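You operate a simulated robot arm through the tools that you are given. There is no shell and no other tool. Be economical: measure what you need, move in short steps, check, and stop when the job is done.

The job below is to be done with a simulated two-armed robot. You get a single attempt, and the scene is never put back.

## Task
Clear the chopsticks off the board and scrub its stain off with soap.
Fine: chopsticks on the plate; the brush goes back. Set down upright: white scrubbing brush. What is to be rubbed or washed off counts as gone when no trace of it is left.

The check looks at the end state, three seconds after you hand in, the way a careful person would. Anything else that was tipped, shoved, dropped, spilled or broken makes it a failure.

## Robot
Two 6-joint arms with two-finger parallel grippers on one trunk, on a base that drives. Base frame: it is fixed to the floor where the robot stands at the start and does not move with it; the origin is under the middle of the robot, x ahead of it, y to its left, z up; the surface under the hand at the start is at about z = 0.82. Units: m, degrees, N and s.
The left shoulder is at the start at [0.28, 0.185, 1.055], the right one opposite. With the tool pointing down near the work surface each hand reaches from about 0.56 to 0.94 m from the robot's upright axis, wherever it stands, measured 20 degrees to its own side. Places, roughly: white scrubbing brush (9x5x7 cm) [0.7, -0.1, 0.8]. Payload 1.57 kg a hand.
The TCP of each hand is the grasp point between the finger pads, 0.03 m short of the fingertips. In the tool frame z runs along the fingers and y along their closing line. The gripper opens to 0.08 m. The fingers are 0.017 m wide and 0.012 m thick; the gripper's body (0.04 by 0.082 m) begins 0.08 m behind the TCP.
Orientation is told as [roll, pitch, yaw] about the base's x, y, z axes, in that order, counted from this pose: with the fingers straight down and closing along the base's y, the tool's x points along the base's -x, its y along +y and its z along -z.

## Interface
- The arms move only by the tool jog_arm. It takes "left_steps", "right_steps" or both (then of equal length, played together; a hand with none holds still); each is a list of rows, each a list of 7 numbers: the finger opening in m, from 0 to 0.08, then the shift along the base's x, y, z in units of 40 mm (1.0 is 40 mm), then the turn, a rotation vector about the base's x, y, z in units of 4 degrees (1.0 is 4 degrees). In form: [[fingers, tx, ty, tz, wx, wy, wz], ...]. A call has 1 to 10 rows; each row shifts and turns the commanded pose from where the row before left it. A call with a number of a shift or a turn outside -1 to 1 is refused whole. Each row takes 0.2 s and may step no farther than 0.05 m and 8.6 degrees from the row before; otherwise, or with a gripper value out of range, the whole call is refused. A pose out of reach is approached as far as the arm can. The call stops where the force on the tool passes 40 N (or 10 N more than at its start, if that is more) or the arm is blocked; 0.2 s more then pass. Each finger travels about 0.153 m/s and halts on what it meets, pressing with about 39 N; the grip force reading is that of the motor and also rises with nothing between the fingers. The clock runs only during rows and for 0.2 s after the last one: add rows that do not move to give the fingers time. The reply holds the time, the measured pose of the TCP, the force on the tool along the base axes, the opening and the grip force, in the units named above and with some noise, with the torque about the TCP (base axes, N m) and any sound that the robot's microphone picked up.
- Cameras (640 x 400 px; columns grow to the right, rows downward): "scene" is now at [0.2225, -0.0133, 1.4995]; the picture's right is [-0.28, -0.96, 0.00], its down [-0.74, 0.22, -0.64] and it looks along [0.62, -0.18, -0.77] (base axes); focal length 256 px, centre (320, 200). "left" rides on the left gripper at [0.072, 0.007, -0.122] in its tool frame; the picture's right is [-0.09, 1.00, 0.00], its down [-0.84, -0.08, -0.54] and it looks along [-0.54, -0.05, 0.84] (tool axes); focal length 238 px, centre (320, 200). "right" rides on the right gripper at [0.072, -0.007, -0.122] in its tool frame; the picture's right is [0.09, 1.00, 0.00], its down [-0.84, 0.08, -0.54] and it looks along [-0.54, 0.05, 0.84] (tool axes); focal length 238 px, centre (320, 200). There is no depth. A picture from a camera that has moved, and an enlarged one, comes with that camera's place and axes in the base frame and with its lens. The place of the scene camera against the robot may be out by one fixed shift of up to 0.018 m in any direction.
- capture(camera): a new picture of that camera. No time passes.
- move_column(by): slides the trunk up (or, below 0, down) by that many m; the arms and the scene camera ride with it, the base frame stays. It gives what a move gives, with no picture.
- roll_base(legs): drives the robot by 1 to 6 legs, each [ahead, turn to the left] in m and degrees, along the robot's own axes; the way and the turn of a leg run together, so that a leg with both is an arc; at most 1.5 m and 180 degrees a leg. The arms and the cameras ride along, it lands a little off, and it stops where it bumps. It gives what a move gives.
- head_to(pan, tilt): turns the head with the scene camera to pan (to the left, within 86 degrees either way) and tilt (down, from -29 to 69), counted from straight ahead of the robot. It gives what a move gives.
- inspect(camera, box): a new picture of the part [left, top, right, bottom] of that camera's present view, enlarged. No time passes.
- sign_off(): hands the job in; it is judged then, once.

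Work in short steps. Places have to be worked out from the pictures, the camera data and where the tool is seen: move nearer, look again, correct. Check each grasp and each placing, and mend what went wrong. You have 120 turns and 100 pictures in all, those below and enlarged ones among them. Open the grippers and draw the arms clear of the work before you hand the job in, unless the task says otherwise; then end with one line.

The tools are called by a JSON object that holds its "op" and its "data". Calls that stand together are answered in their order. jog_arm: Moves the arms, as the interface text tells. Its arguments: {"type":"object","properties":{"left_steps":{"type":"array"},"right_steps":{"type":"array"}},"required":[]} The other tools are called the same way: move_column (by) slides the trunk up or down; roll_base (legs) drives the base; head_to (pan, tilt) turns the head that bears the scene camera; capture (camera) takes a picture; inspect (camera, box) takes an enlarged picture of a part of a camera's view; sign_off () hands the job in.

At the start:

```text
clock: 0.0
left_tcp_pos: [0.6066, 0.0575, 1.2498]
left_tool_rot: [0.0, -0.1, -0.1]
left_contact_force: [0.2, 0.3, -0.2]
left_wrist_torque: [-0.01, 0.02, -0.02]
left_finger_gap: 0.0798
left_finger_force: 0.0
right_tcp_pos: [0.4621, -0.3982, 1.2199]
right_tool_rot: [-0.1, 0.0, 0.0]
right_contact_force: [-0.2, 0.9, -0.7]
right_wrist_torque: [-0.01, -0.02, 0.02]
right_finger_gap: 0.0801
right_finger_force: 0.0
trunk travel left (down, up): [-0.75, 0.24]
robot x, y, heading: [-0.0025, 0.0041, -0.2]
head pan, tilt: [-16.3, 50.1]
```

scene: 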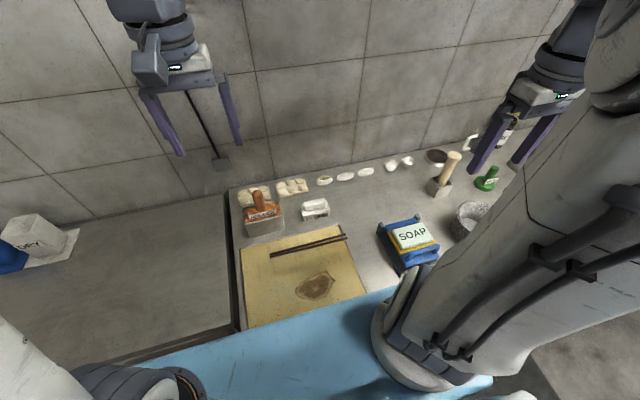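
right: 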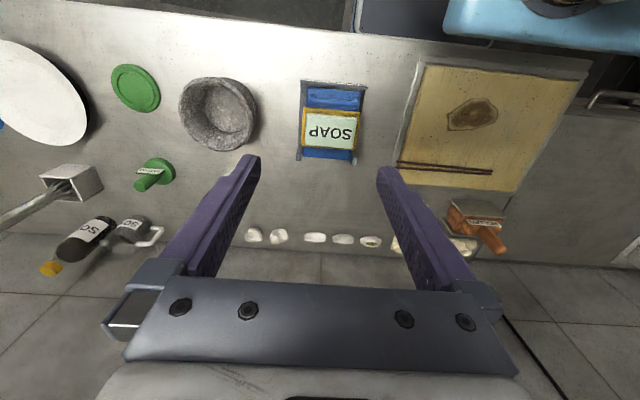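
left: 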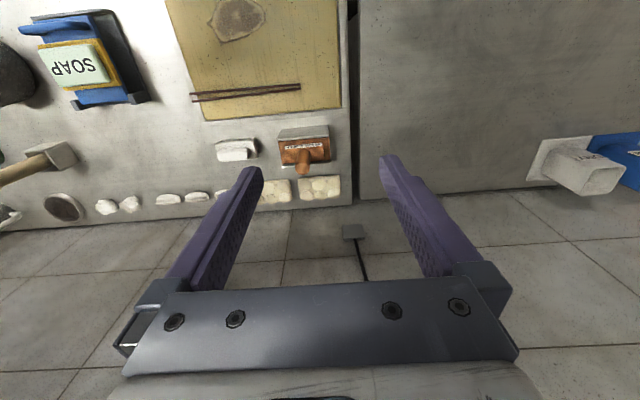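

I start by enlarging the views to identify the brush, the soap, the plate and the board.

{"op": "inspect", "data": {"camera": "scene", "box": [220, 140, 460, 340]}}

{"op": "inspect", "data": {"camera": "right", "box": [0, 20, 320, 280]}}

{"op": "inspect", "data": {"camera": "left", "box": [0, 0, 350, 230]}}

```text
2.00 times, centred on (340, 240) of scene
camera zoom: at [0.2225, -0.0133, 1.4995], right [-0.28, -0.96, 0.0], down [-0.74, 0.22, -0.64], along [0.62, -0.18, -0.77], focal length 513 px, centre (280, 120)
```

zoom: 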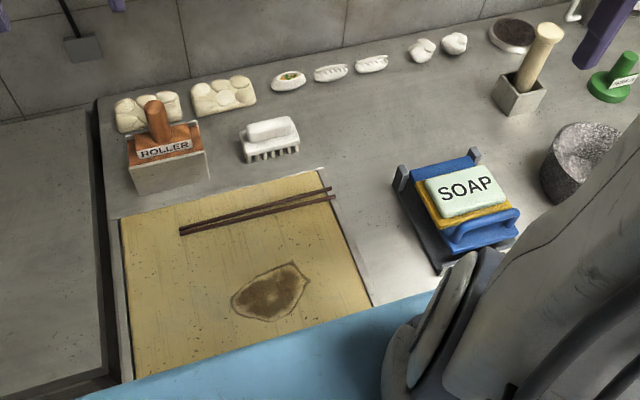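

```text
1.54 times, centred on (160, 150) of right
camera zoom: at [0.3901, -0.4045, 1.342], right [-0.09, 1.0, 0.0], down [0.84, 0.08, 0.54], along [0.54, 0.05, -0.84], focal length 367 px, centre (566, 277)
```

zoom: 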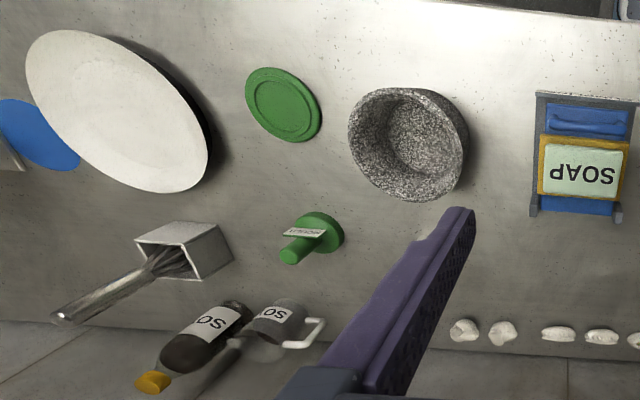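

```text
1.74 times, centred on (175, 115) of left
camera zoom: at [0.5349, 0.0631, 1.3721], right [0.09, 1.0, 0.0], down [0.84, -0.08, 0.54], along [0.54, -0.05, -0.84], focal length 414 px, centre (572, 348)
```

zoom: 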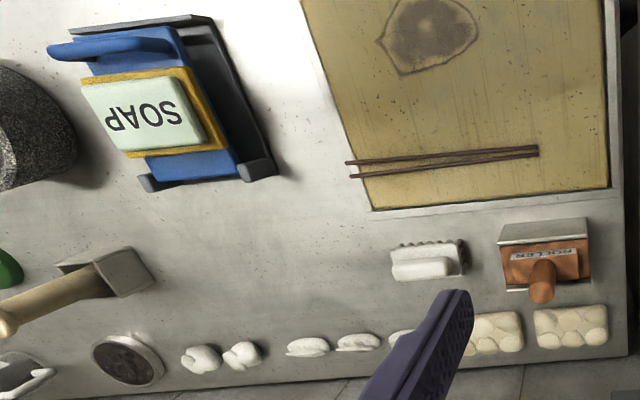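

I pan the head to see the right side with the plates and get straight views of the work area.

{"op": "head_to", "data": {"pan": -45, "tilt": 45}}

{"op": "capture", "data": {"camera": "scene"}}

{"op": "head_to", "data": {"pan": 0, "tilt": 60}}

{"op": "capture", "data": {"camera": "scene"}}

```text
clock: 0.9
left_tcp_pos: [0.607, 0.0562, 1.2482]
left_tool_rot: [0.1, 0.0, 0.0]
left_contact_force: [1.0, 1.0, 0.4]
left_wrist_torque: [0.02, -0.06, 0.03]
left_finger_gap: 0.0798
left_finger_force: 0.1
right_tcp_pos: [0.4607, -0.397, 1.2205]
right_tool_rot: [0.0, 0.0, 0.1]
right_contact_force: [-0.5, 0.3, 0.3]
right_wrist_torque: [-0.02, -0.02, 0.02]
right_finger_gap: 0.08
right_finger_force: 0.0
trunk travel left (down, up): [-0.75, 0.24]
robot x, y, heading: [0.0002, -0.0012, -0.0]
head pan, tilt: [-45.0, 45.0]
```

```text
93 pictures are left
camera scene: at [0.2062, -0.0491, 1.5066], right [-0.71, -0.71, 0.0], down [-0.5, 0.5, -0.71], along [0.5, -0.5, -0.71], focal length 256 px, centre (320, 200)
```

scene: 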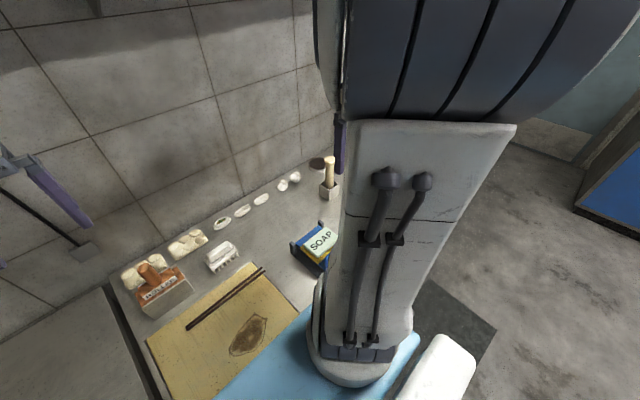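

```text
clock: 2.0
left_tcp_pos: [0.6065, 0.0568, 1.2486]
left_tool_rot: [0.0, 0.0, 0.0]
left_contact_force: [0.3, 0.8, -0.5]
left_wrist_torque: [-0.04, -0.01, -0.03]
left_finger_gap: 0.0799
left_finger_force: 0.0
right_tcp_pos: [0.4617, -0.3969, 1.221]
right_tool_rot: [0.0, -0.1, 0.0]
right_contact_force: [-0.1, -0.4, -0.3]
right_wrist_torque: [0.0, 0.02, 0.0]
right_finger_gap: 0.0801
right_finger_force: 0.1
trunk travel left (down, up): [-0.75, 0.24]
robot x, y, heading: [0.0004, -0.0009, -0.1]
head pan, tilt: [0.0, 60.0]
```

```text
92 pictures are left
camera scene: at [0.2154, 0.0083, 1.4872], right [0.0, -1.0, 0.0], down [-0.87, 0.0, -0.5], along [0.5, 0.0, -0.87], focal length 256 px, centre (320, 200)
```

scene: 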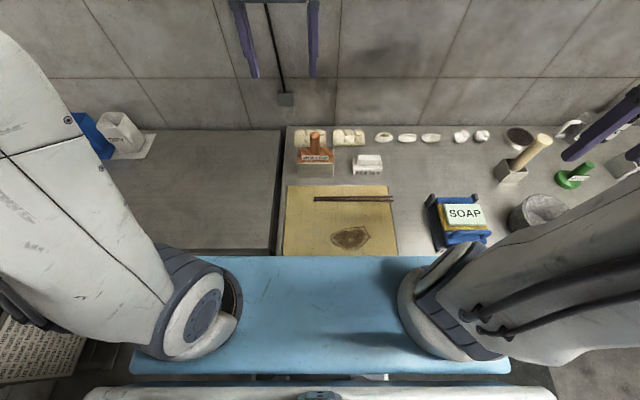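

The plate is far to the right (about y −0.96), and the stain lies too near the robot to reach. I back off about 0.22 m and look again.

{"op": "roll_base", "data": {"legs": [[-0.22, 0]]}}

{"op": "head_to", "data": {"pan": -10, "tilt": 48}}

{"op": "capture", "data": {"camera": "scene"}}

{"op": "capture", "data": {"camera": "right"}}

```text
clock: 3.8
left_tcp_pos: [0.3836, 0.0564, 1.2501]
left_tool_rot: [0.0, 0.0, -0.1]
left_contact_force: [0.9, 1.1, 0.2]
left_wrist_torque: [-0.01, 0.02, 0.01]
left_finger_gap: 0.08
left_finger_force: 0.0
right_tcp_pos: [0.2381, -0.3978, 1.2198]
right_tool_rot: [0.0, 0.0, 0.0]
right_contact_force: [0.2, 1.1, 0.3]
right_wrist_torque: [0.0, -0.01, -0.01]
right_finger_gap: 0.0799
right_finger_force: 0.1
trunk travel left (down, up): [-0.75, 0.24]
robot x, y, heading: [-0.2275, -0.002, 0.0]
head pan, tilt: [0.0, 60.0]
```

```text
clock: 4.5
left_tcp_pos: [0.3831, 0.0558, 1.2494]
left_tool_rot: [0.0, 0.0, -0.1]
left_contact_force: [0.0, 0.3, 0.2]
left_wrist_torque: [0.02, -0.01, 0.03]
left_finger_gap: 0.0801
left_finger_force: 0.0
right_tcp_pos: [0.238, -0.3981, 1.2207]
right_tool_rot: [0.1, -0.1, -0.1]
right_contact_force: [-0.2, 0.3, -0.5]
right_wrist_torque: [-0.02, 0.01, 0.0]
right_finger_gap: 0.0799
right_finger_force: 0.1
trunk travel left (down, up): [-0.75, 0.24]
robot x, y, heading: [-0.2245, -0.0017, -0.0]
head pan, tilt: [-10.0, 48.0]
```

```text
91 pictures are left
camera scene: at [0.0031, -0.0054, 1.5024], right [-0.17, -0.98, 0.0], down [-0.73, 0.13, -0.67], along [0.66, -0.12, -0.74], focal length 256 px, centre (320, 200)
```

scene: 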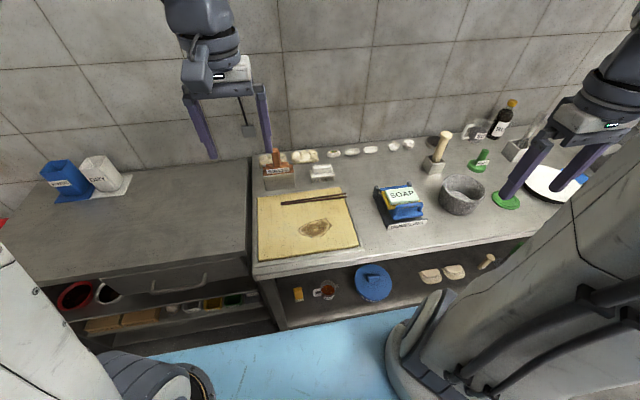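

```text
90 pictures are left
camera right: at [0.1667, -0.4047, 1.342], right [-0.09, 1.0, 0.0], down [0.84, 0.08, 0.54], along [0.54, 0.05, -0.84], focal length 238 px, centre (320, 200)
```

right: 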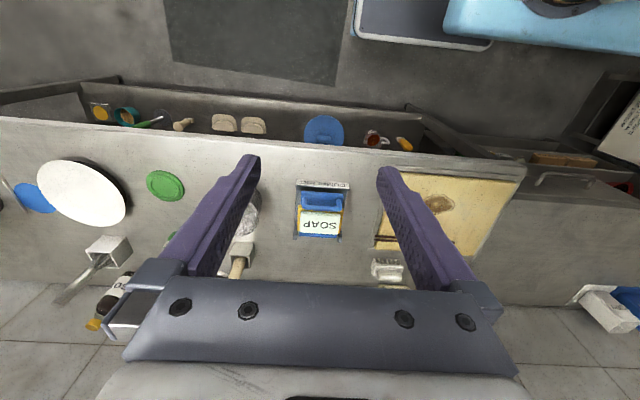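

There are labels on the soap dish and on the left boxes; I read them.

{"op": "inspect", "data": {"camera": "scene", "box": [360, 170, 460, 235]}}

{"op": "inspect", "data": {"camera": "scene", "box": [30, 140, 150, 215]}}

{"op": "inspect", "data": {"camera": "scene", "box": [250, 140, 370, 270]}}

```text
6.15 times, centred on (410, 202) of scene
camera zoom: at [0.0031, -0.0054, 1.5024], right [-0.17, -0.98, 0.0], down [-0.73, 0.13, -0.67], along [0.66, -0.12, -0.74], focal length 1577 px, centre (-234, 185)
```

zoom: 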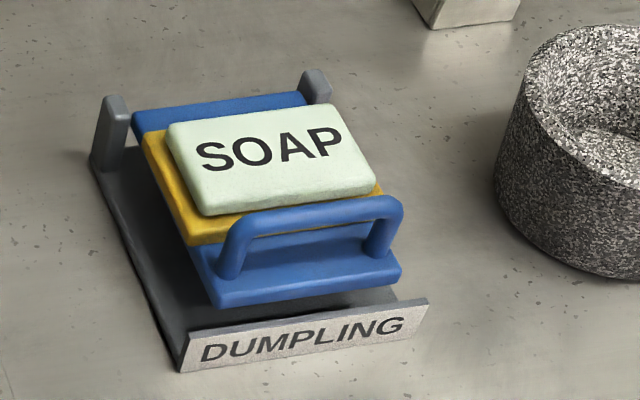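

```text
5.33 times, centred on (90, 178) of scene
camera zoom: at [0.0031, -0.0054, 1.5024], right [-0.17, -0.98, 0.0], down [-0.73, 0.13, -0.67], along [0.66, -0.12, -0.74], focal length 1367 px, centre (1547, 320)
```

zoom: 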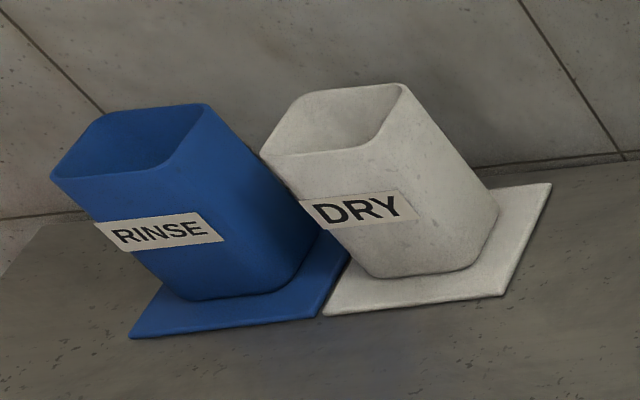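

```text
3.08 times, centred on (310, 205) of scene
camera zoom: at [0.0031, -0.0054, 1.5024], right [-0.17, -0.98, 0.0], down [-0.73, 0.13, -0.67], along [0.66, -0.12, -0.74], focal length 789 px, centre (351, 185)
```

zoom: 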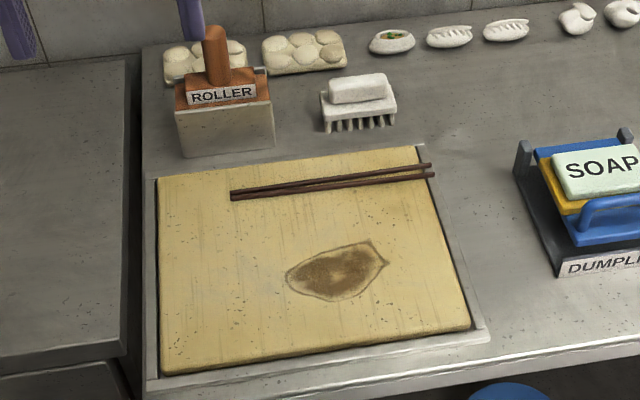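

The soap bar sits on a sponge and a dumpling press; the chopsticks lie at about x 0.606, y 0.025 to −0.21, and the plate at about (0.52, −0.96). I bring the right hand towards the chopsticks with the fingers yawed 90°, and move the left arm aside.

{"op": "jog_arm", "data": {"right_steps": [[0.08, 0.4, 0.3, -0.2, 0, 0, 1], [0.08, 0.4, 0.3, -0.2, 0, 0, 1], [0.08, 0.4, 0.3, -0.2, 0, 0, 1], [0.08, 0.4, 0.3, -0.2, 0, 0, 1], [0.08, 0.4, 0.3, -0.2, 0, 0, 1], [0.08, 0.4, 0.3, -0.2, 0, 0, 1], [0.08, 0.4, 0.3, -0.2, 0, 0, 1], [0.08, 0.4, 0.3, -0.2, 0, 0, 1], [0.08, 0.4, 0.3, -0.2, 0, 0, 1], [0.08, 0.4, 0.3, -0.2, 0, 0, 1]], "left_steps": [[0.08, 0, 0.6, 0, 0, 0, 0], [0.08, 0, 0.6, 0, 0, 0, 0], [0.08, 0, 0.6, 0, 0, 0, 0], [0.08, 0, 0.6, 0, 0, 0, 0], [0.08, 0, 0.6, 0, 0, 0, 0], [0.08, 0, 0.6, 0, 0, 0, 0], [0.08, 0, 0.6, 0, 0, 0, 0], [0.08, 0, 0.6, 0, 0, 0, 0], [0.08, 0, 0.6, 0, 0, 0, 0], [0.08, 0, 0.6, 0, 0, 0, 0]]}}

{"op": "jog_arm", "data": {"right_steps": [[0.08, 0.4, 0.35, -0.3, 0, 0, 1], [0.08, 0.4, 0.35, -0.3, 0, 0, 1], [0.08, 0.4, 0.35, -0.3, 0, 0, 1], [0.08, 0.4, 0.35, -0.3, 0, 0, 1], [0.08, 0.4, 0.35, -0.3, 0, 0, 1], [0.08, 0.4, 0.35, -0.3, 0, 0, 1], [0.08, 0.4, 0.35, -0.3, 0, 0, 1], [0.08, 0.4, 0.35, -0.3, 0, 0, 1], [0.08, 0.4, 0.35, -0.3, 0, 0, 1], [0.08, 0.4, 0.35, -0.3, 0, 0, 1]]}}

{"op": "jog_arm", "data": {"right_steps": [[0.08, 0.4, 0.4, -0.4, 0, 0, 1], [0.08, 0.4, 0.4, -0.4, 0, 0, 1], [0.08, 0.4, 0.3, -0.4, 0, 0, 0.5], [0.08, 0, 0, 0, 0, 0, 0]]}}

{"op": "capture", "data": {"camera": "right"}}

{"op": "capture", "data": {"camera": "scene"}}

```text
clock: 6.7
left_tcp_pos: [0.385, 0.2981, 1.2511]
left_tool_rot: [0.0, 0.0, -0.1]
left_contact_force: [-0.5, -0.9, -0.2]
left_wrist_torque: [0.0, -0.03, 0.0]
left_finger_gap: 0.08
left_finger_force: 0.0
right_tcp_pos: [0.3987, -0.2767, 1.1417]
right_tool_rot: [0.0, 0.0, 40.0]
right_contact_force: [-0.2, -0.3, 0.5]
right_wrist_torque: [0.0, -0.07, -0.02]
right_finger_gap: 0.0798
right_finger_force: 0.1
trunk travel left (down, up): [-0.75, 0.24]
robot x, y, heading: [-0.2224, 0.0007, -0.0]
head pan, tilt: [-10.0, 48.0]
```

```text
clock: 8.9
left_tcp_pos: [0.3836, 0.2976, 1.2501]
left_tool_rot: [0.1, 0.0, -0.1]
left_contact_force: [-0.8, -0.1, -0.3]
left_wrist_torque: [-0.01, 0.0, 0.0]
left_finger_gap: 0.08
left_finger_force: 0.0
right_tcp_pos: [0.5596, -0.1371, 1.0206]
right_tool_rot: [0.0, 0.0, 79.9]
right_contact_force: [0.8, -0.3, 0.0]
right_wrist_torque: [-0.01, -0.01, -0.02]
right_finger_gap: 0.0798
right_finger_force: 0.1
trunk travel left (down, up): [-0.75, 0.24]
robot x, y, heading: [-0.2214, -0.0027, 0.0]
head pan, tilt: [-10.0, 48.0]
```

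```text
clock: 9.9
left_tcp_pos: [0.3838, 0.2979, 1.2507]
left_tool_rot: [0.0, -0.1, -0.1]
left_contact_force: [-0.2, -0.1, 0.3]
left_wrist_torque: [-0.02, 0.01, -0.01]
left_finger_gap: 0.0798
left_finger_force: 0.0
right_tcp_pos: [0.6069, -0.0911, 0.9725]
right_tool_rot: [-0.1, 0.0, 90.0]
right_contact_force: [-0.6, 0.3, -0.2]
right_wrist_torque: [0.04, 0.02, 0.04]
right_finger_gap: 0.0801
right_finger_force: 0.1
trunk travel left (down, up): [-0.75, 0.24]
robot x, y, heading: [-0.2243, -0.0021, 0.1]
head pan, tilt: [-10.0, 48.0]
```

```text
86 pictures are left
camera right: at [0.6143, -0.1642, 1.094], right [-1.0, -0.09, 0.0], down [-0.08, 0.84, 0.54], along [-0.05, 0.54, -0.84], focal length 238 px, centre (320, 200)
```

right: 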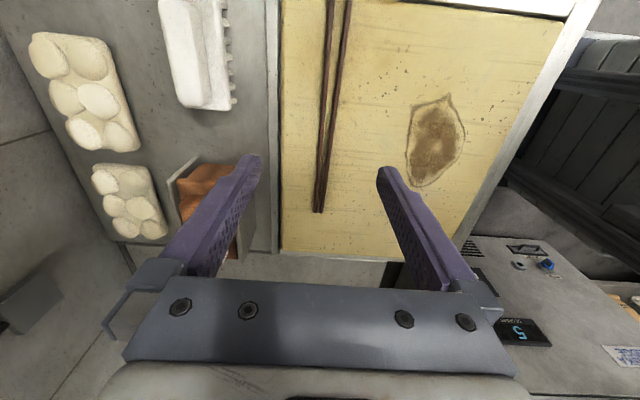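

```text
85 pictures are left
camera scene: at [0.0034, -0.0053, 1.5024], right [-0.17, -0.98, 0.0], down [-0.73, 0.13, -0.67], along [0.66, -0.12, -0.74], focal length 256 px, centre (320, 200)
```

scene: 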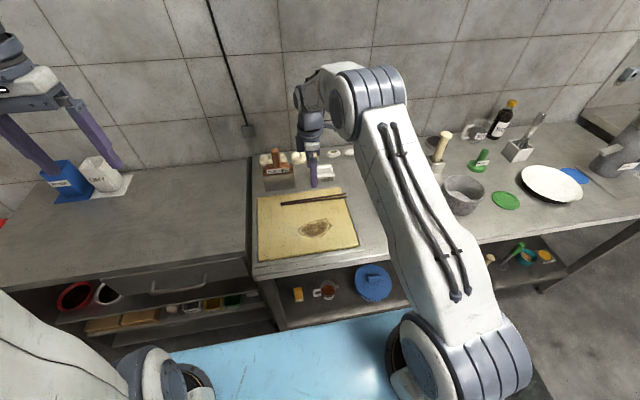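

The hand camera puts the sticks at x ≈ 0.601 near y −0.09. I shift slightly and descend to z 0.88.

{"op": "jog_arm", "data": {"right_steps": [[0.08, -0.14, 0.1, -0.6, 0, 0, 0], [0.08, 0, 0, -0.6, 0, 0, 0], [0.08, 0, 0, -0.6, 0, 0, 0], [0.08, 0, 0, -0.4, 0, 0, 0]]}}

{"op": "capture", "data": {"camera": "right"}}

```text
clock: 10.9
left_tcp_pos: [0.3854, 0.2976, 1.2516]
left_tool_rot: [0.0, 0.0, -0.2]
left_contact_force: [-0.2, 0.7, -0.2]
left_wrist_torque: [0.01, 0.0, 0.0]
left_finger_gap: 0.0801
left_finger_force: 0.1
right_tcp_pos: [0.6011, -0.0885, 0.8841]
right_tool_rot: [0.0, 0.0, 90.0]
right_contact_force: [-0.2, -0.9, -0.7]
right_wrist_torque: [-0.01, -0.01, 0.01]
right_finger_gap: 0.08
right_finger_force: 0.0
trunk travel left (down, up): [-0.75, 0.24]
robot x, y, heading: [-0.2229, -0.0046, 0.2]
head pan, tilt: [-10.0, 48.0]
```

```text
84 pictures are left
camera right: at [0.6077, -0.1607, 1.0059], right [-1.0, -0.09, 0.0], down [-0.08, 0.84, 0.54], along [-0.05, 0.54, -0.84], focal length 238 px, centre (320, 200)
```

right: 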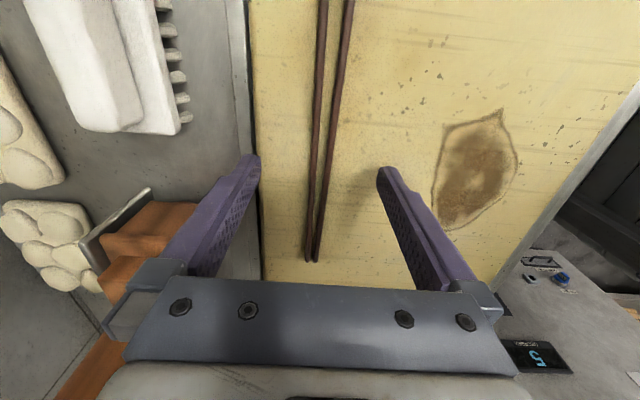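

Sticks lie between the fingers. I lower slowly toward the board until contact.

{"op": "jog_arm", "data": {"right_steps": [[0.08, 0, 0, -0.25, 0, 0, 0], [0.08, 0, 0, -0.1, 0, 0, 0], [0.08, 0, 0, 0, 0, 0, 0]]}}

{"op": "inspect", "data": {"camera": "right", "box": [220, 100, 440, 290]}}

```text
clock: 11.7
left_tcp_pos: [0.3838, 0.2969, 1.2523]
left_tool_rot: [-0.1, 0.0, -0.2]
left_contact_force: [0.2, 0.2, -0.4]
left_wrist_torque: [0.02, 0.01, 0.02]
left_finger_gap: 0.0798
left_finger_force: 0.1
right_tcp_pos: [0.5999, -0.0891, 0.8705]
right_tool_rot: [0.1, 0.0, 90.0]
right_contact_force: [1.2, -0.8, -0.4]
right_wrist_torque: [0.01, -0.01, 0.01]
right_finger_gap: 0.0802
right_finger_force: 0.1
trunk travel left (down, up): [-0.75, 0.24]
robot x, y, heading: [-0.2252, 0.0004, 0.0]
head pan, tilt: [-10.0, 48.0]
```

```text
2.11 times, centred on (330, 195) of right
camera zoom: at [0.6071, -0.1616, 0.9924], right [-1.0, -0.09, 0.0], down [-0.08, 0.84, 0.54], along [-0.05, 0.54, -0.84], focal length 502 px, centre (299, 210)
```

zoom: 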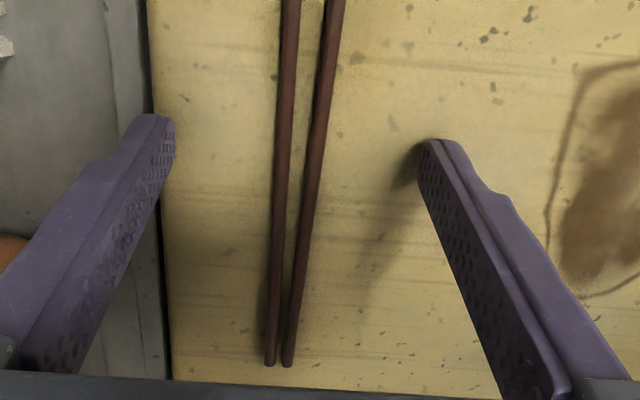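

I narrow the fingers to 45 mm so both stay over the board and continue down by small steps.

{"op": "jog_arm", "data": {"right_steps": [[0.045, 0, 0, 0, 0, 0, 0], [0.045, 0, 0, -0.1, 0, 0, 0], [0.045, 0, 0, -0.1, 0, 0, 0], [0.045, 0, 0, 0, 0, 0, 0]]}}

{"op": "inspect", "data": {"camera": "right", "box": [220, 100, 440, 290]}}

```text
clock: 12.8
left_tcp_pos: [0.3829, 0.2965, 1.2514]
left_tool_rot: [0.1, 0.0, 0.0]
left_contact_force: [0.3, 0.8, -0.2]
left_wrist_torque: [-0.03, 0.0, 0.02]
left_finger_gap: 0.0798
left_finger_force: 0.1
right_tcp_pos: [0.6021, -0.09, 0.8676]
right_tool_rot: [-0.4, 0.1, 90.0]
right_contact_force: [-4.8, -0.3, 15.0]
right_wrist_torque: [-0.02, 0.65, 0.03]
right_finger_gap: 0.0501
right_finger_force: 3.1
trunk travel left (down, up): [-0.75, 0.24]
robot x, y, heading: [-0.2234, -0.0023, -0.2]
head pan, tilt: [-10.0, 48.0]
stopped in row 4 (right hand): the force on the tool passed its limit at 41 N (the readings are from after the stop); the commanded pose is now the measured one
```

```text
2.11 times, centred on (330, 195) of right
camera zoom: at [0.6089, -0.1617, 0.9896], right [-1.0, -0.09, -0.01], down [-0.08, 0.84, 0.54], along [-0.04, 0.54, -0.84], focal length 502 px, centre (299, 210)
```

zoom: 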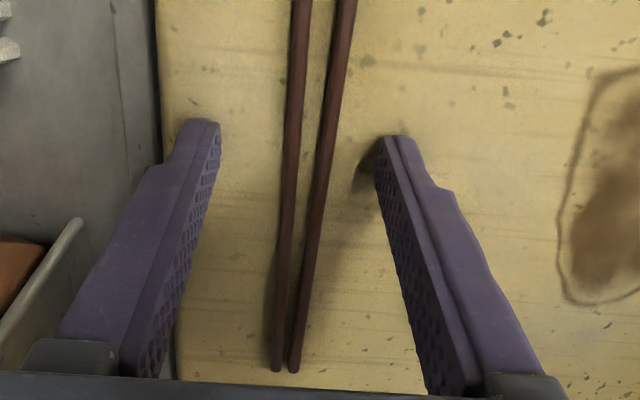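

Contact at TCP z ≈ 0.868, so the board top is about 0.837. I lift 2 mm and close on both sticks.

{"op": "jog_arm", "data": {"right_steps": [[0.05, 0, 0, 0.05, 0, 0, 0], [0.03, 0, 0, 0, 0, 0, 0], [0.015, 0, 0, 0, 0, 0, 0], [0.0, 0, 0, 0, 0, 0, 0], [0.0, 0, 0, 0, 0, 0, 0], [0.0, 0, 0, 0, 0, 0, 0]]}}

{"op": "inspect", "data": {"camera": "right", "box": [220, 100, 440, 290]}}

```text
clock: 14.2
left_tcp_pos: [0.3848, 0.298, 1.2511]
left_tool_rot: [0.0, 0.0, -0.2]
left_contact_force: [0.5, -0.1, 0.3]
left_wrist_torque: [0.02, -0.02, -0.05]
left_finger_gap: 0.08
left_finger_force: 0.1
right_tcp_pos: [0.603, -0.0903, 0.868]
right_tool_rot: [-0.4, -0.1, 89.9]
right_contact_force: [0.1, 0.0, -0.2]
right_wrist_torque: [0.0, 0.0, -0.01]
right_finger_gap: 0.0149
right_finger_force: 31.4
trunk travel left (down, up): [-0.75, 0.24]
robot x, y, heading: [-0.2214, -0.0002, -0.2]
head pan, tilt: [-10.0, 48.0]
```

```text
2.11 times, centred on (330, 195) of right
camera zoom: at [0.6092, -0.1621, 0.9896], right [-1.0, -0.09, -0.01], down [-0.08, 0.84, 0.54], along [-0.04, 0.54, -0.84], focal length 502 px, centre (299, 210)
```

zoom: 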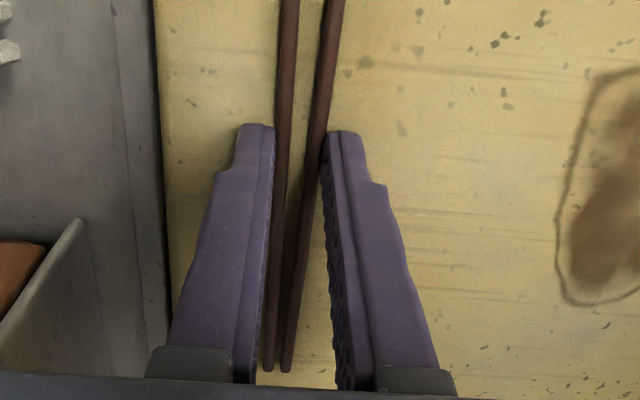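

Gap reads 15 mm with grip force; I lift 6 cm and check.

{"op": "jog_arm", "data": {"right_steps": [[0.0, 0, 0, 0.2, 0, 0, 0], [0.0, 0, 0, 0.4, 0, 0, 0], [0.0, 0, 0, 0.5, 0, 0, 0], [0.0, 0, 0, 0.5, 0, 0, 0]]}}

{"op": "capture", "data": {"camera": "right"}}

{"op": "inspect", "data": {"camera": "scene", "box": [250, 140, 370, 270]}}

```text
clock: 15.2
left_tcp_pos: [0.3842, 0.2986, 1.2519]
left_tool_rot: [0.0, 0.0, -0.2]
left_contact_force: [-0.2, 0.6, 0.7]
left_wrist_torque: [0.0, 0.0, 0.02]
left_finger_gap: 0.0798
left_finger_force: 0.1
right_tcp_pos: [0.6022, -0.0878, 0.9315]
right_tool_rot: [-0.2, 0.0, 90.1]
right_contact_force: [0.0, -0.5, -0.7]
right_wrist_torque: [0.02, 0.01, -0.01]
right_finger_gap: 0.0149
right_finger_force: 31.0
trunk travel left (down, up): [-0.75, 0.24]
robot x, y, heading: [-0.2247, 0.0016, -0.0]
head pan, tilt: [-10.0, 48.0]
```

```text
80 pictures are left
camera right: at [0.6086, -0.1603, 1.0536], right [-1.0, -0.09, -0.01], down [-0.08, 0.84, 0.54], along [-0.04, 0.54, -0.84], focal length 238 px, centre (320, 200)
```

right: 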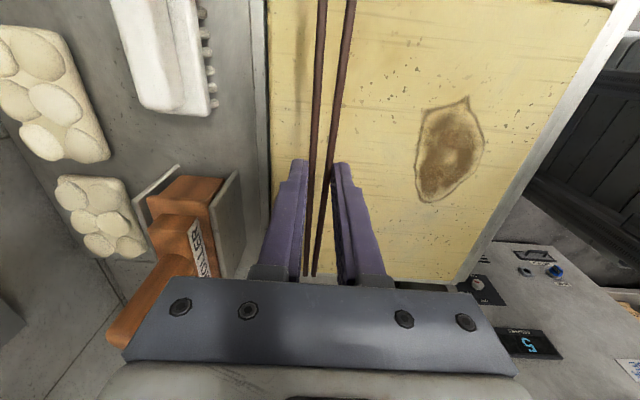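

```text
3.08 times, centred on (310, 205) of scene
camera zoom: at [0.0032, -0.0054, 1.5024], right [-0.17, -0.98, 0.0], down [-0.73, 0.13, -0.67], along [0.66, -0.12, -0.74], focal length 789 px, centre (351, 185)
```

zoom: 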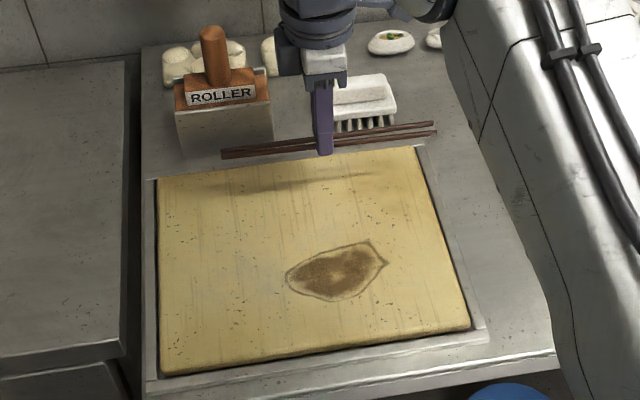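

Both sticks are held together. I raise to z ≈ 1.1, then drive around so the plate comes within right-hand reach.

{"op": "jog_arm", "data": {"right_steps": [[0.0, -0.3, 0, 0.8, 0, 0, 0], [0.0, -0.4, 0, 0.9, 0, 0, 0], [0.0, -0.4, 0, 0.9, 0, 0, 0], [0.0, -0.4, 0, 0.9, 0, 0, 0], [0.0, 0, 0, 0.9, 0, 0, 0]]}}

{"op": "roll_base", "data": {"legs": [[0, -80]]}}

{"op": "head_to", "data": {"pan": 10, "tilt": 35}}

{"op": "capture", "data": {"camera": "scene"}}

```text
clock: 16.4
left_tcp_pos: [0.3838, 0.2971, 1.2524]
left_tool_rot: [0.1, -0.1, 0.0]
left_contact_force: [-0.2, -0.7, 1.1]
left_wrist_torque: [0.0, -0.02, -0.01]
left_finger_gap: 0.08
left_finger_force: 0.2
right_tcp_pos: [0.5421, -0.0905, 1.1078]
right_tool_rot: [-0.3, 0.0, 90.0]
right_contact_force: [-0.3, 0.6, -0.6]
right_wrist_torque: [0.0, -0.02, 0.01]
right_finger_gap: 0.0148
right_finger_force: 31.1
trunk travel left (down, up): [-0.75, 0.24]
robot x, y, heading: [-0.2229, -0.0001, -0.2]
head pan, tilt: [-10.0, 48.0]
```

```text
clock: 20.3
left_tcp_pos: [0.1715, -0.5499, 1.251]
left_tool_rot: [0.0, 0.1, -80.5]
left_contact_force: [-0.2, -0.3, -1.0]
left_wrist_torque: [-0.02, 0.01, 0.0]
left_finger_gap: 0.0801
left_finger_force: 0.0
right_tcp_pos: [-0.1861, -0.7695, 1.1073]
right_tool_rot: [-0.3, 0.1, 9.5]
right_contact_force: [-0.7, -0.3, 0.0]
right_wrist_torque: [-0.01, 0.01, -0.01]
right_finger_gap: 0.0151
right_finger_force: 31.1
trunk travel left (down, up): [-0.75, 0.24]
robot x, y, heading: [-0.2241, -0.0027, -80.5]
head pan, tilt: [-10.0, 48.0]
```

```text
clock: 21.1
left_tcp_pos: [0.171, -0.5487, 1.2502]
left_tool_rot: [0.0, -0.1, -80.5]
left_contact_force: [-0.1, 0.7, 0.3]
left_wrist_torque: [-0.03, -0.01, 0.02]
left_finger_gap: 0.08
left_finger_force: 0.0
right_tcp_pos: [-0.1855, -0.7688, 1.107]
right_tool_rot: [-0.4, 0.0, 9.5]
right_contact_force: [0.0, -0.3, -0.2]
right_wrist_torque: [-0.01, -0.01, -0.02]
right_finger_gap: 0.015
right_finger_force: 30.7
trunk travel left (down, up): [-0.75, 0.24]
robot x, y, heading: [-0.2242, 0.0004, -80.7]
head pan, tilt: [10.0, 35.0]
```

```text
78 pictures are left
camera scene: at [-0.1788, -0.2325, 1.5214], right [-0.94, -0.33, 0.0], down [-0.19, 0.54, -0.82], along [0.27, -0.77, -0.57], focal length 256 px, centre (320, 200)
```

scene: 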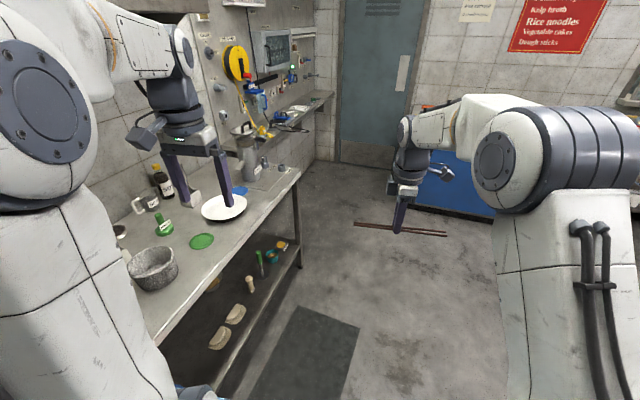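

The way ahead is clear. I drive 0.4 m and turn back 60° to the left.

{"op": "roll_base", "data": {"legs": [[0.405, 0], [0, 60]]}}

{"op": "head_to", "data": {"pan": -20, "tilt": 48}}

{"op": "capture", "data": {"camera": "scene"}}

{"op": "capture", "data": {"camera": "right"}}

```text
clock: 26.2
left_tcp_pos: [0.5145, -0.3285, 1.2509]
left_tool_rot: [0.0, 0.1, -20.9]
left_contact_force: [-0.1, -0.7, -0.4]
left_wrist_torque: [-0.01, 0.0, 0.01]
left_finger_gap: 0.08
left_finger_force: 0.0
right_tcp_pos: [0.5244, -0.7493, 1.1081]
right_tool_rot: [-0.4, 0.0, 69.2]
right_contact_force: [-0.5, 0.3, -0.3]
right_wrist_torque: [-0.05, 0.01, -0.03]
right_finger_gap: 0.015
right_finger_force: 31.0
trunk travel left (down, up): [-0.75, 0.24]
robot x, y, heading: [-0.1572, -0.3913, -21.0]
head pan, tilt: [10.0, 35.0]
```

```text
clock: 27.2
left_tcp_pos: [0.515, -0.3293, 1.252]
left_tool_rot: [0.1, 0.0, -20.9]
left_contact_force: [-0.6, -0.4, -0.1]
left_wrist_torque: [0.03, 0.01, 0.0]
left_finger_gap: 0.0803
left_finger_force: 0.2
right_tcp_pos: [0.5242, -0.7498, 1.1078]
right_tool_rot: [-0.4, -0.1, 69.2]
right_contact_force: [0.4, 0.4, 0.0]
right_wrist_torque: [0.0, -0.01, -0.03]
right_finger_gap: 0.0149
right_finger_force: 30.8
trunk travel left (down, up): [-0.75, 0.24]
robot x, y, heading: [-0.1599, -0.3927, -20.9]
head pan, tilt: [-20.0, 48.0]
```

```text
77 pictures are left
camera scene: at [0.0389, -0.4921, 1.5025], right [-0.65, -0.76, 0.0], down [-0.56, 0.49, -0.67], along [0.51, -0.44, -0.74], focal length 256 px, centre (320, 200)
```

scene: 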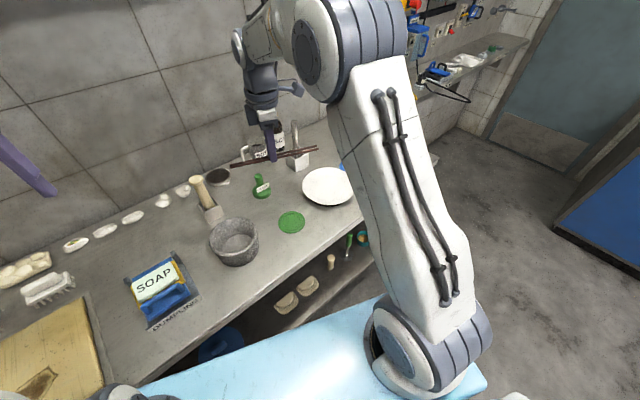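

```text
76 pictures are left
camera right: at [0.5044, -0.8186, 1.2286], right [-0.96, 0.27, -0.01], down [0.22, 0.81, 0.54], along [0.15, 0.52, -0.84], focal length 238 px, centre (320, 200)
```

right: 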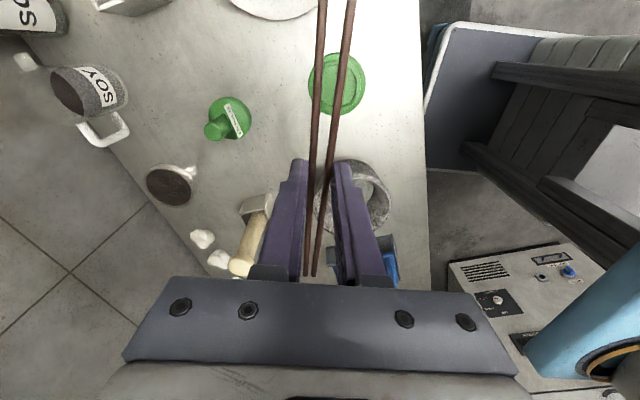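

The plate centre is at about (0.525, −0.96) from this view too. I move the sticks over it and look before lowering.

{"op": "jog_arm", "data": {"right_steps": [[0.0, 0, -1, 0, 0, 0, 0], [0.0, 0, -1, 0, 0, 0, 0], [0.0, 0, -1, 0, 0, 0, 0], [0.0, 0, -1, 0, 0, 0, 0], [0.0, 0, -1, -0.5, 0, 0, 0], [0.0, 0, -0.2, -1, 0, 0, 0], [0.0, 0, 0, -1, 0, 0, 0], [0.0, 0, 0, 0, 0, 0, 0]]}}

{"op": "capture", "data": {"camera": "scene"}}

{"op": "capture", "data": {"camera": "right"}}

```text
clock: 29.0
left_tcp_pos: [0.5145, -0.3307, 1.2514]
left_tool_rot: [0.0, 0.1, -20.9]
left_contact_force: [1.0, -0.9, 1.0]
left_wrist_torque: [0.01, -0.01, -0.02]
left_finger_gap: 0.0799
left_finger_force: 0.1
right_tcp_pos: [0.5246, -0.9582, 1.0068]
right_tool_rot: [-0.4, 0.0, 69.2]
right_contact_force: [-0.8, 1.0, 0.4]
right_wrist_torque: [-0.02, 0.04, 0.0]
right_finger_gap: 0.0152
right_finger_force: 31.1
trunk travel left (down, up): [-0.75, 0.24]
robot x, y, heading: [-0.1574, -0.3941, -21.0]
head pan, tilt: [-20.0, 48.0]
```

```text
75 pictures are left
camera scene: at [0.039, -0.4922, 1.5024], right [-0.65, -0.76, 0.0], down [-0.56, 0.49, -0.67], along [0.51, -0.44, -0.74], focal length 256 px, centre (320, 200)
```

scene: 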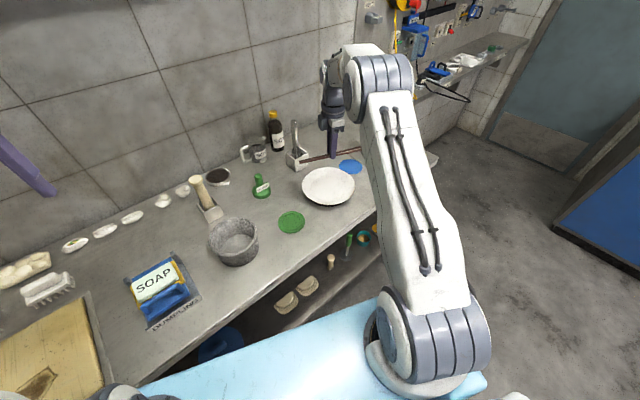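

```text
74 pictures are left
camera right: at [0.5045, -1.0274, 1.1277], right [-0.96, 0.27, -0.01], down [0.22, 0.81, 0.54], along [0.15, 0.52, -0.84], focal length 238 px, centre (320, 200)
```

right: 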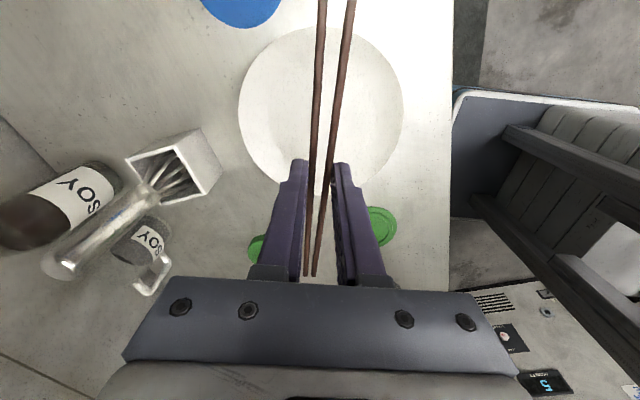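

Sticks are centred over the plate (centre ≈ (0.523, −0.966), radius ≈ 0.094). I lower in small steps.

{"op": "jog_arm", "data": {"right_steps": [[0.0, 0, -0.2, -0.7, 0, 0, 0], [0.0, 0, 0, -0.8, 0, 0, 0], [0.0, 0, 0, -0.6, 0, 0, 0], [0.0, 0, 0, -0.4, 0, 0, 0], [0.0, 0, 0, -0.15, 0, 0, 0], [0.0, 0, 0, 0, 0, 0, 0]]}}

{"op": "capture", "data": {"camera": "right"}}

{"op": "inspect", "data": {"camera": "scene", "box": [280, 110, 400, 220]}}

```text
clock: 30.4
left_tcp_pos: [0.5153, -0.3293, 1.2513]
left_tool_rot: [0.0, 0.0, -20.8]
left_contact_force: [-0.4, 0.0, -0.1]
left_wrist_torque: [0.03, 0.03, -0.04]
left_finger_gap: 0.0798
left_finger_force: 0.1
right_tcp_pos: [0.5232, -0.9651, 0.9007]
right_tool_rot: [-0.3, -0.1, 69.2]
right_contact_force: [-0.3, -0.6, -0.5]
right_wrist_torque: [-0.02, -0.01, -0.01]
right_finger_gap: 0.0148
right_finger_force: 31.3
trunk travel left (down, up): [-0.75, 0.24]
robot x, y, heading: [-0.1607, -0.3929, -20.7]
head pan, tilt: [-20.0, 48.0]
```

```text
73 pictures are left
camera right: at [0.5045, -1.0349, 1.0222], right [-0.96, 0.27, -0.01], down [0.22, 0.81, 0.54], along [0.15, 0.52, -0.84], focal length 238 px, centre (320, 200)
```

right: 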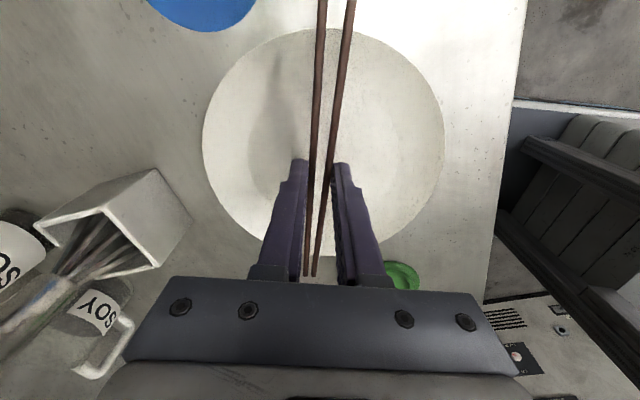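

```text
3.64 times, centred on (340, 165) of scene
camera zoom: at [0.0388, -0.4922, 1.5024], right [-0.65, -0.76, 0.0], down [-0.56, 0.49, -0.67], along [0.51, -0.44, -0.74], focal length 932 px, centre (247, 327)
```

zoom: 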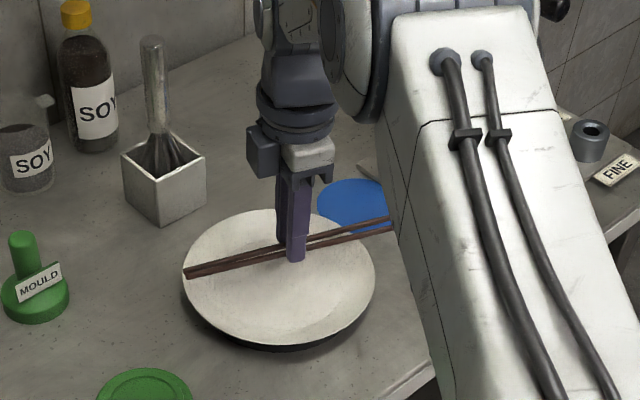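

Well centred. I keep lowering in 3–4 mm steps until contact.

{"op": "jog_arm", "data": {"right_steps": [[0.0, 0, 0, -0.1, 0, 0, 0], [0.0, 0, 0, -0.1, 0, 0, 0], [0.0, 0, 0, -0.1, 0, 0, 0], [0.0, 0, 0, -0.1, 0, 0, 0], [0.0, 0, 0, 0, 0, 0, 0]]}}

{"op": "inspect", "data": {"camera": "scene", "box": [280, 110, 400, 220]}}

```text
clock: 31.6
left_tcp_pos: [0.5143, -0.3295, 1.2509]
left_tool_rot: [0.0, 0.1, -20.9]
left_contact_force: [-0.8, -0.2, 0.4]
left_wrist_torque: [0.03, -0.03, 0.0]
left_finger_gap: 0.0801
left_finger_force: 0.0
right_tcp_pos: [0.5246, -0.9643, 0.8855]
right_tool_rot: [-0.5, 0.0, 69.2]
right_contact_force: [0.2, 0.9, -0.2]
right_wrist_torque: [0.01, 0.0, -0.01]
right_finger_gap: 0.015
right_finger_force: 30.5
trunk travel left (down, up): [-0.75, 0.24]
robot x, y, heading: [-0.1618, -0.3906, -20.6]
head pan, tilt: [-20.0, 48.0]
```

```text
3.64 times, centred on (340, 165) of scene
camera zoom: at [0.0388, -0.4922, 1.5024], right [-0.65, -0.76, 0.0], down [-0.56, 0.49, -0.67], along [0.51, -0.44, -0.74], focal length 932 px, centre (247, 327)
```

zoom: 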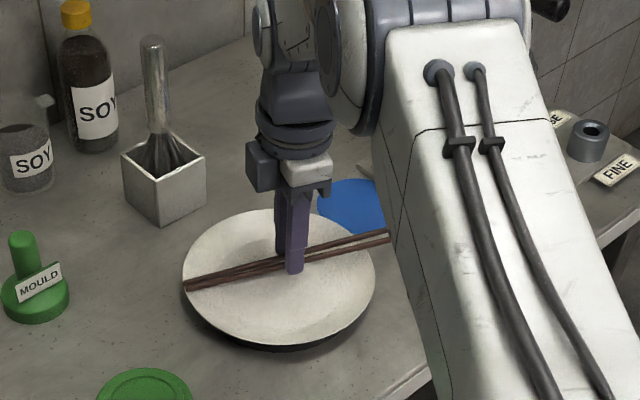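

Not touching yet; a few more small steps.

{"op": "jog_arm", "data": {"right_steps": [[0.0, 0, 0, -0.08, 0, 0, 0], [0.0, 0, 0, -0.08, 0, 0, 0], [0.0, 0, 0, -0.08, 0, 0, 0], [0.0, 0, 0, 0, 0, 0, 0]]}}

{"op": "capture", "data": {"camera": "right"}}

{"op": "inspect", "data": {"camera": "scene", "box": [290, 140, 370, 210]}}

```text
clock: 32.6
left_tcp_pos: [0.5134, -0.3287, 1.2513]
left_tool_rot: [0.0, -0.1, -20.9]
left_contact_force: [0.1, 0.0, -0.1]
left_wrist_torque: [-0.02, -0.04, -0.02]
left_finger_gap: 0.0798
left_finger_force: 0.1
right_tcp_pos: [0.5252, -0.9643, 0.8789]
right_tool_rot: [-0.6, 0.0, 69.2]
right_contact_force: [-2.6, 1.8, 22.1]
right_wrist_torque: [0.51, 0.13, 0.04]
right_finger_gap: 0.015
right_finger_force: 30.8
trunk travel left (down, up): [-0.75, 0.24]
robot x, y, heading: [-0.1593, -0.3928, -20.7]
head pan, tilt: [-20.0, 48.0]
```

```text
70 pictures are left
camera right: at [0.5047, -1.0346, 1.0], right [-0.96, 0.27, -0.01], down [0.22, 0.81, 0.54], along [0.15, 0.52, -0.84], focal length 238 px, centre (320, 200)
```

right: 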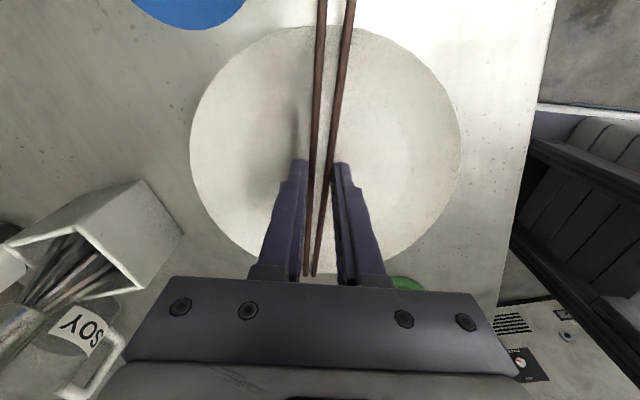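

```text
5.71 times, centred on (330, 175) of scene
camera zoom: at [0.0378, -0.4913, 1.503], right [-0.65, -0.76, 0.0], down [-0.56, 0.49, -0.67], along [0.51, -0.44, -0.74], focal length 1465 px, centre (263, 343)
```

zoom: 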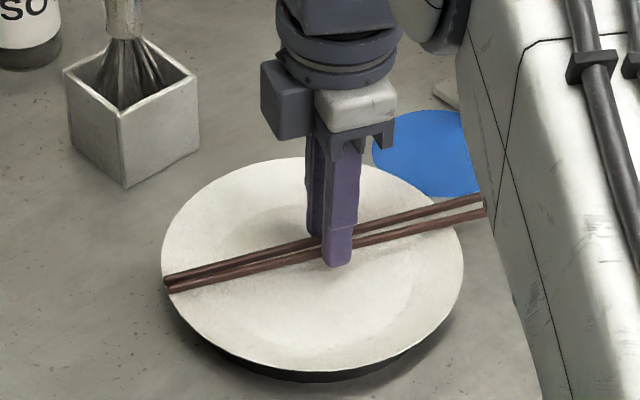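

Contact at z 0.879 with the sticks on the rim. I relieve 2 mm of it, open, and check.

{"op": "jog_arm", "data": {"right_steps": [[0.0, 0, 0, 0.05, 0, 0, 0], [0.015, 0, 0, 0, 0, 0, 0], [0.025, 0, 0, 0, 0, 0, 0], [0.04, 0, 0, 0, 0, 0, 0], [0.05, 0, 0, 0, 0, 0, 0], [0.05, 0, 0, 0, 0, 0, 0]]}}

{"op": "inspect", "data": {"camera": "scene", "box": [290, 140, 370, 210]}}

```text
clock: 34.0
left_tcp_pos: [0.5149, -0.3294, 1.251]
left_tool_rot: [0.0, -0.1, -20.9]
left_contact_force: [0.0, -0.5, -0.3]
left_wrist_torque: [0.03, 0.0, 0.03]
left_finger_gap: 0.0799
left_finger_force: 0.0
right_tcp_pos: [0.5236, -0.965, 0.8794]
right_tool_rot: [-0.5, 0.0, 69.2]
right_contact_force: [9.7, -2.7, 18.6]
right_wrist_torque: [0.11, 0.07, -0.05]
right_finger_gap: 0.041
right_finger_force: 0.1
trunk travel left (down, up): [-0.75, 0.24]
robot x, y, heading: [-0.1634, -0.3957, -20.9]
head pan, tilt: [-20.0, 48.0]
```

```text
5.71 times, centred on (330, 175) of scene
camera zoom: at [0.0385, -0.4916, 1.5026], right [-0.65, -0.76, 0.0], down [-0.56, 0.49, -0.67], along [0.51, -0.44, -0.74], focal length 1465 px, centre (263, 343)
```

zoom: 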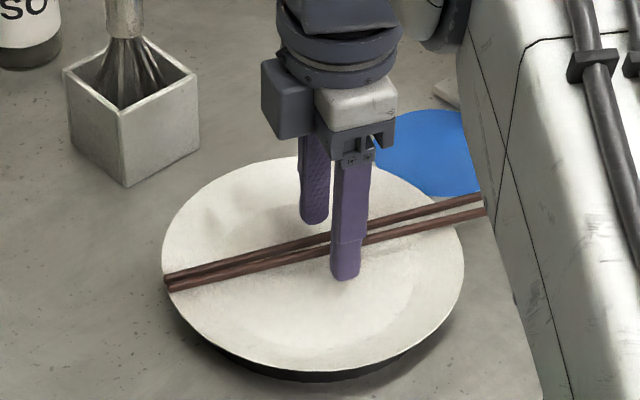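

The fingertips touch the plate surface; I rise straight up now.

{"op": "jog_arm", "data": {"right_steps": [[0.041, 0, 0, 0.1, 0, 0, 0], [0.041, 0, 0, 0.2, 0, 0, 0], [0.041, 0, 0, 0.6, 0, 0, 0], [0.041, 0, 0, 1, 0, 0, 0], [0.041, 0, 0, 1, 0, 0, 0], [0.041, 0, 0, 1, 0, 0, 0], [0.041, 0, 0, 1, 0, 0, 0]]}}

{"op": "capture", "data": {"camera": "right"}}

{"op": "inspect", "data": {"camera": "scene", "box": [290, 140, 370, 210]}}

```text
clock: 35.6
left_tcp_pos: [0.514, -0.3295, 1.251]
left_tool_rot: [0.0, -0.1, -20.8]
left_contact_force: [0.0, 0.6, 0.0]
left_wrist_torque: [-0.04, 0.0, -0.02]
left_finger_gap: 0.0798
left_finger_force: 0.1
right_tcp_pos: [0.5231, -0.9654, 1.0745]
right_tool_rot: [-0.3, 0.0, 69.2]
right_contact_force: [0.1, 0.3, 0.0]
right_wrist_torque: [0.0, -0.01, -0.03]
right_finger_gap: 0.0409
right_finger_force: 0.0
trunk travel left (down, up): [-0.75, 0.24]
robot x, y, heading: [-0.1605, -0.3906, -20.9]
head pan, tilt: [-20.0, 48.0]
```

```text
67 pictures are left
camera right: at [0.5041, -1.0346, 1.1963], right [-0.96, 0.27, -0.01], down [0.22, 0.81, 0.54], along [0.15, 0.52, -0.84], focal length 238 px, centre (320, 200)
```

right: 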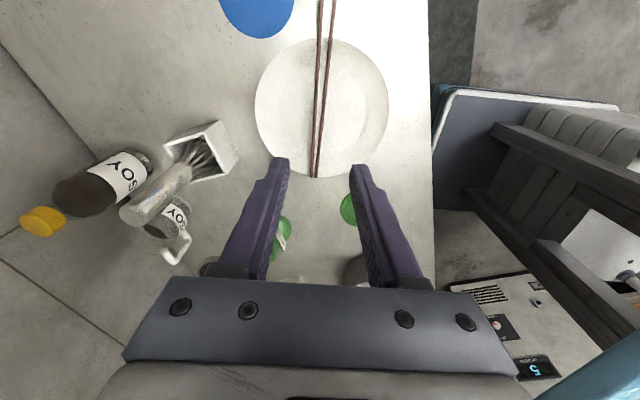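

```text
5.71 times, centred on (330, 175) of scene
camera zoom: at [0.0389, -0.4922, 1.5024], right [-0.65, -0.76, 0.0], down [-0.56, 0.49, -0.67], along [0.51, -0.44, -0.74], focal length 1465 px, centre (263, 343)
```

zoom: 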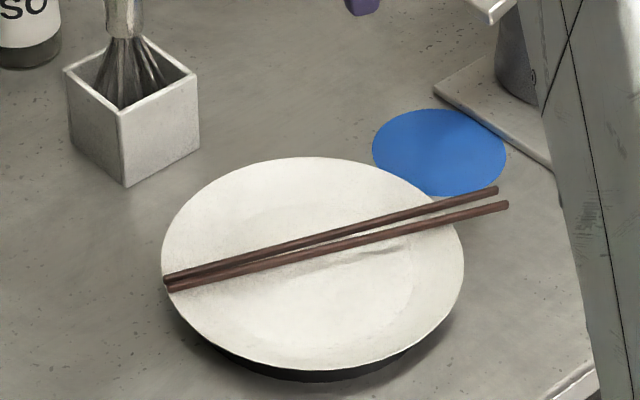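

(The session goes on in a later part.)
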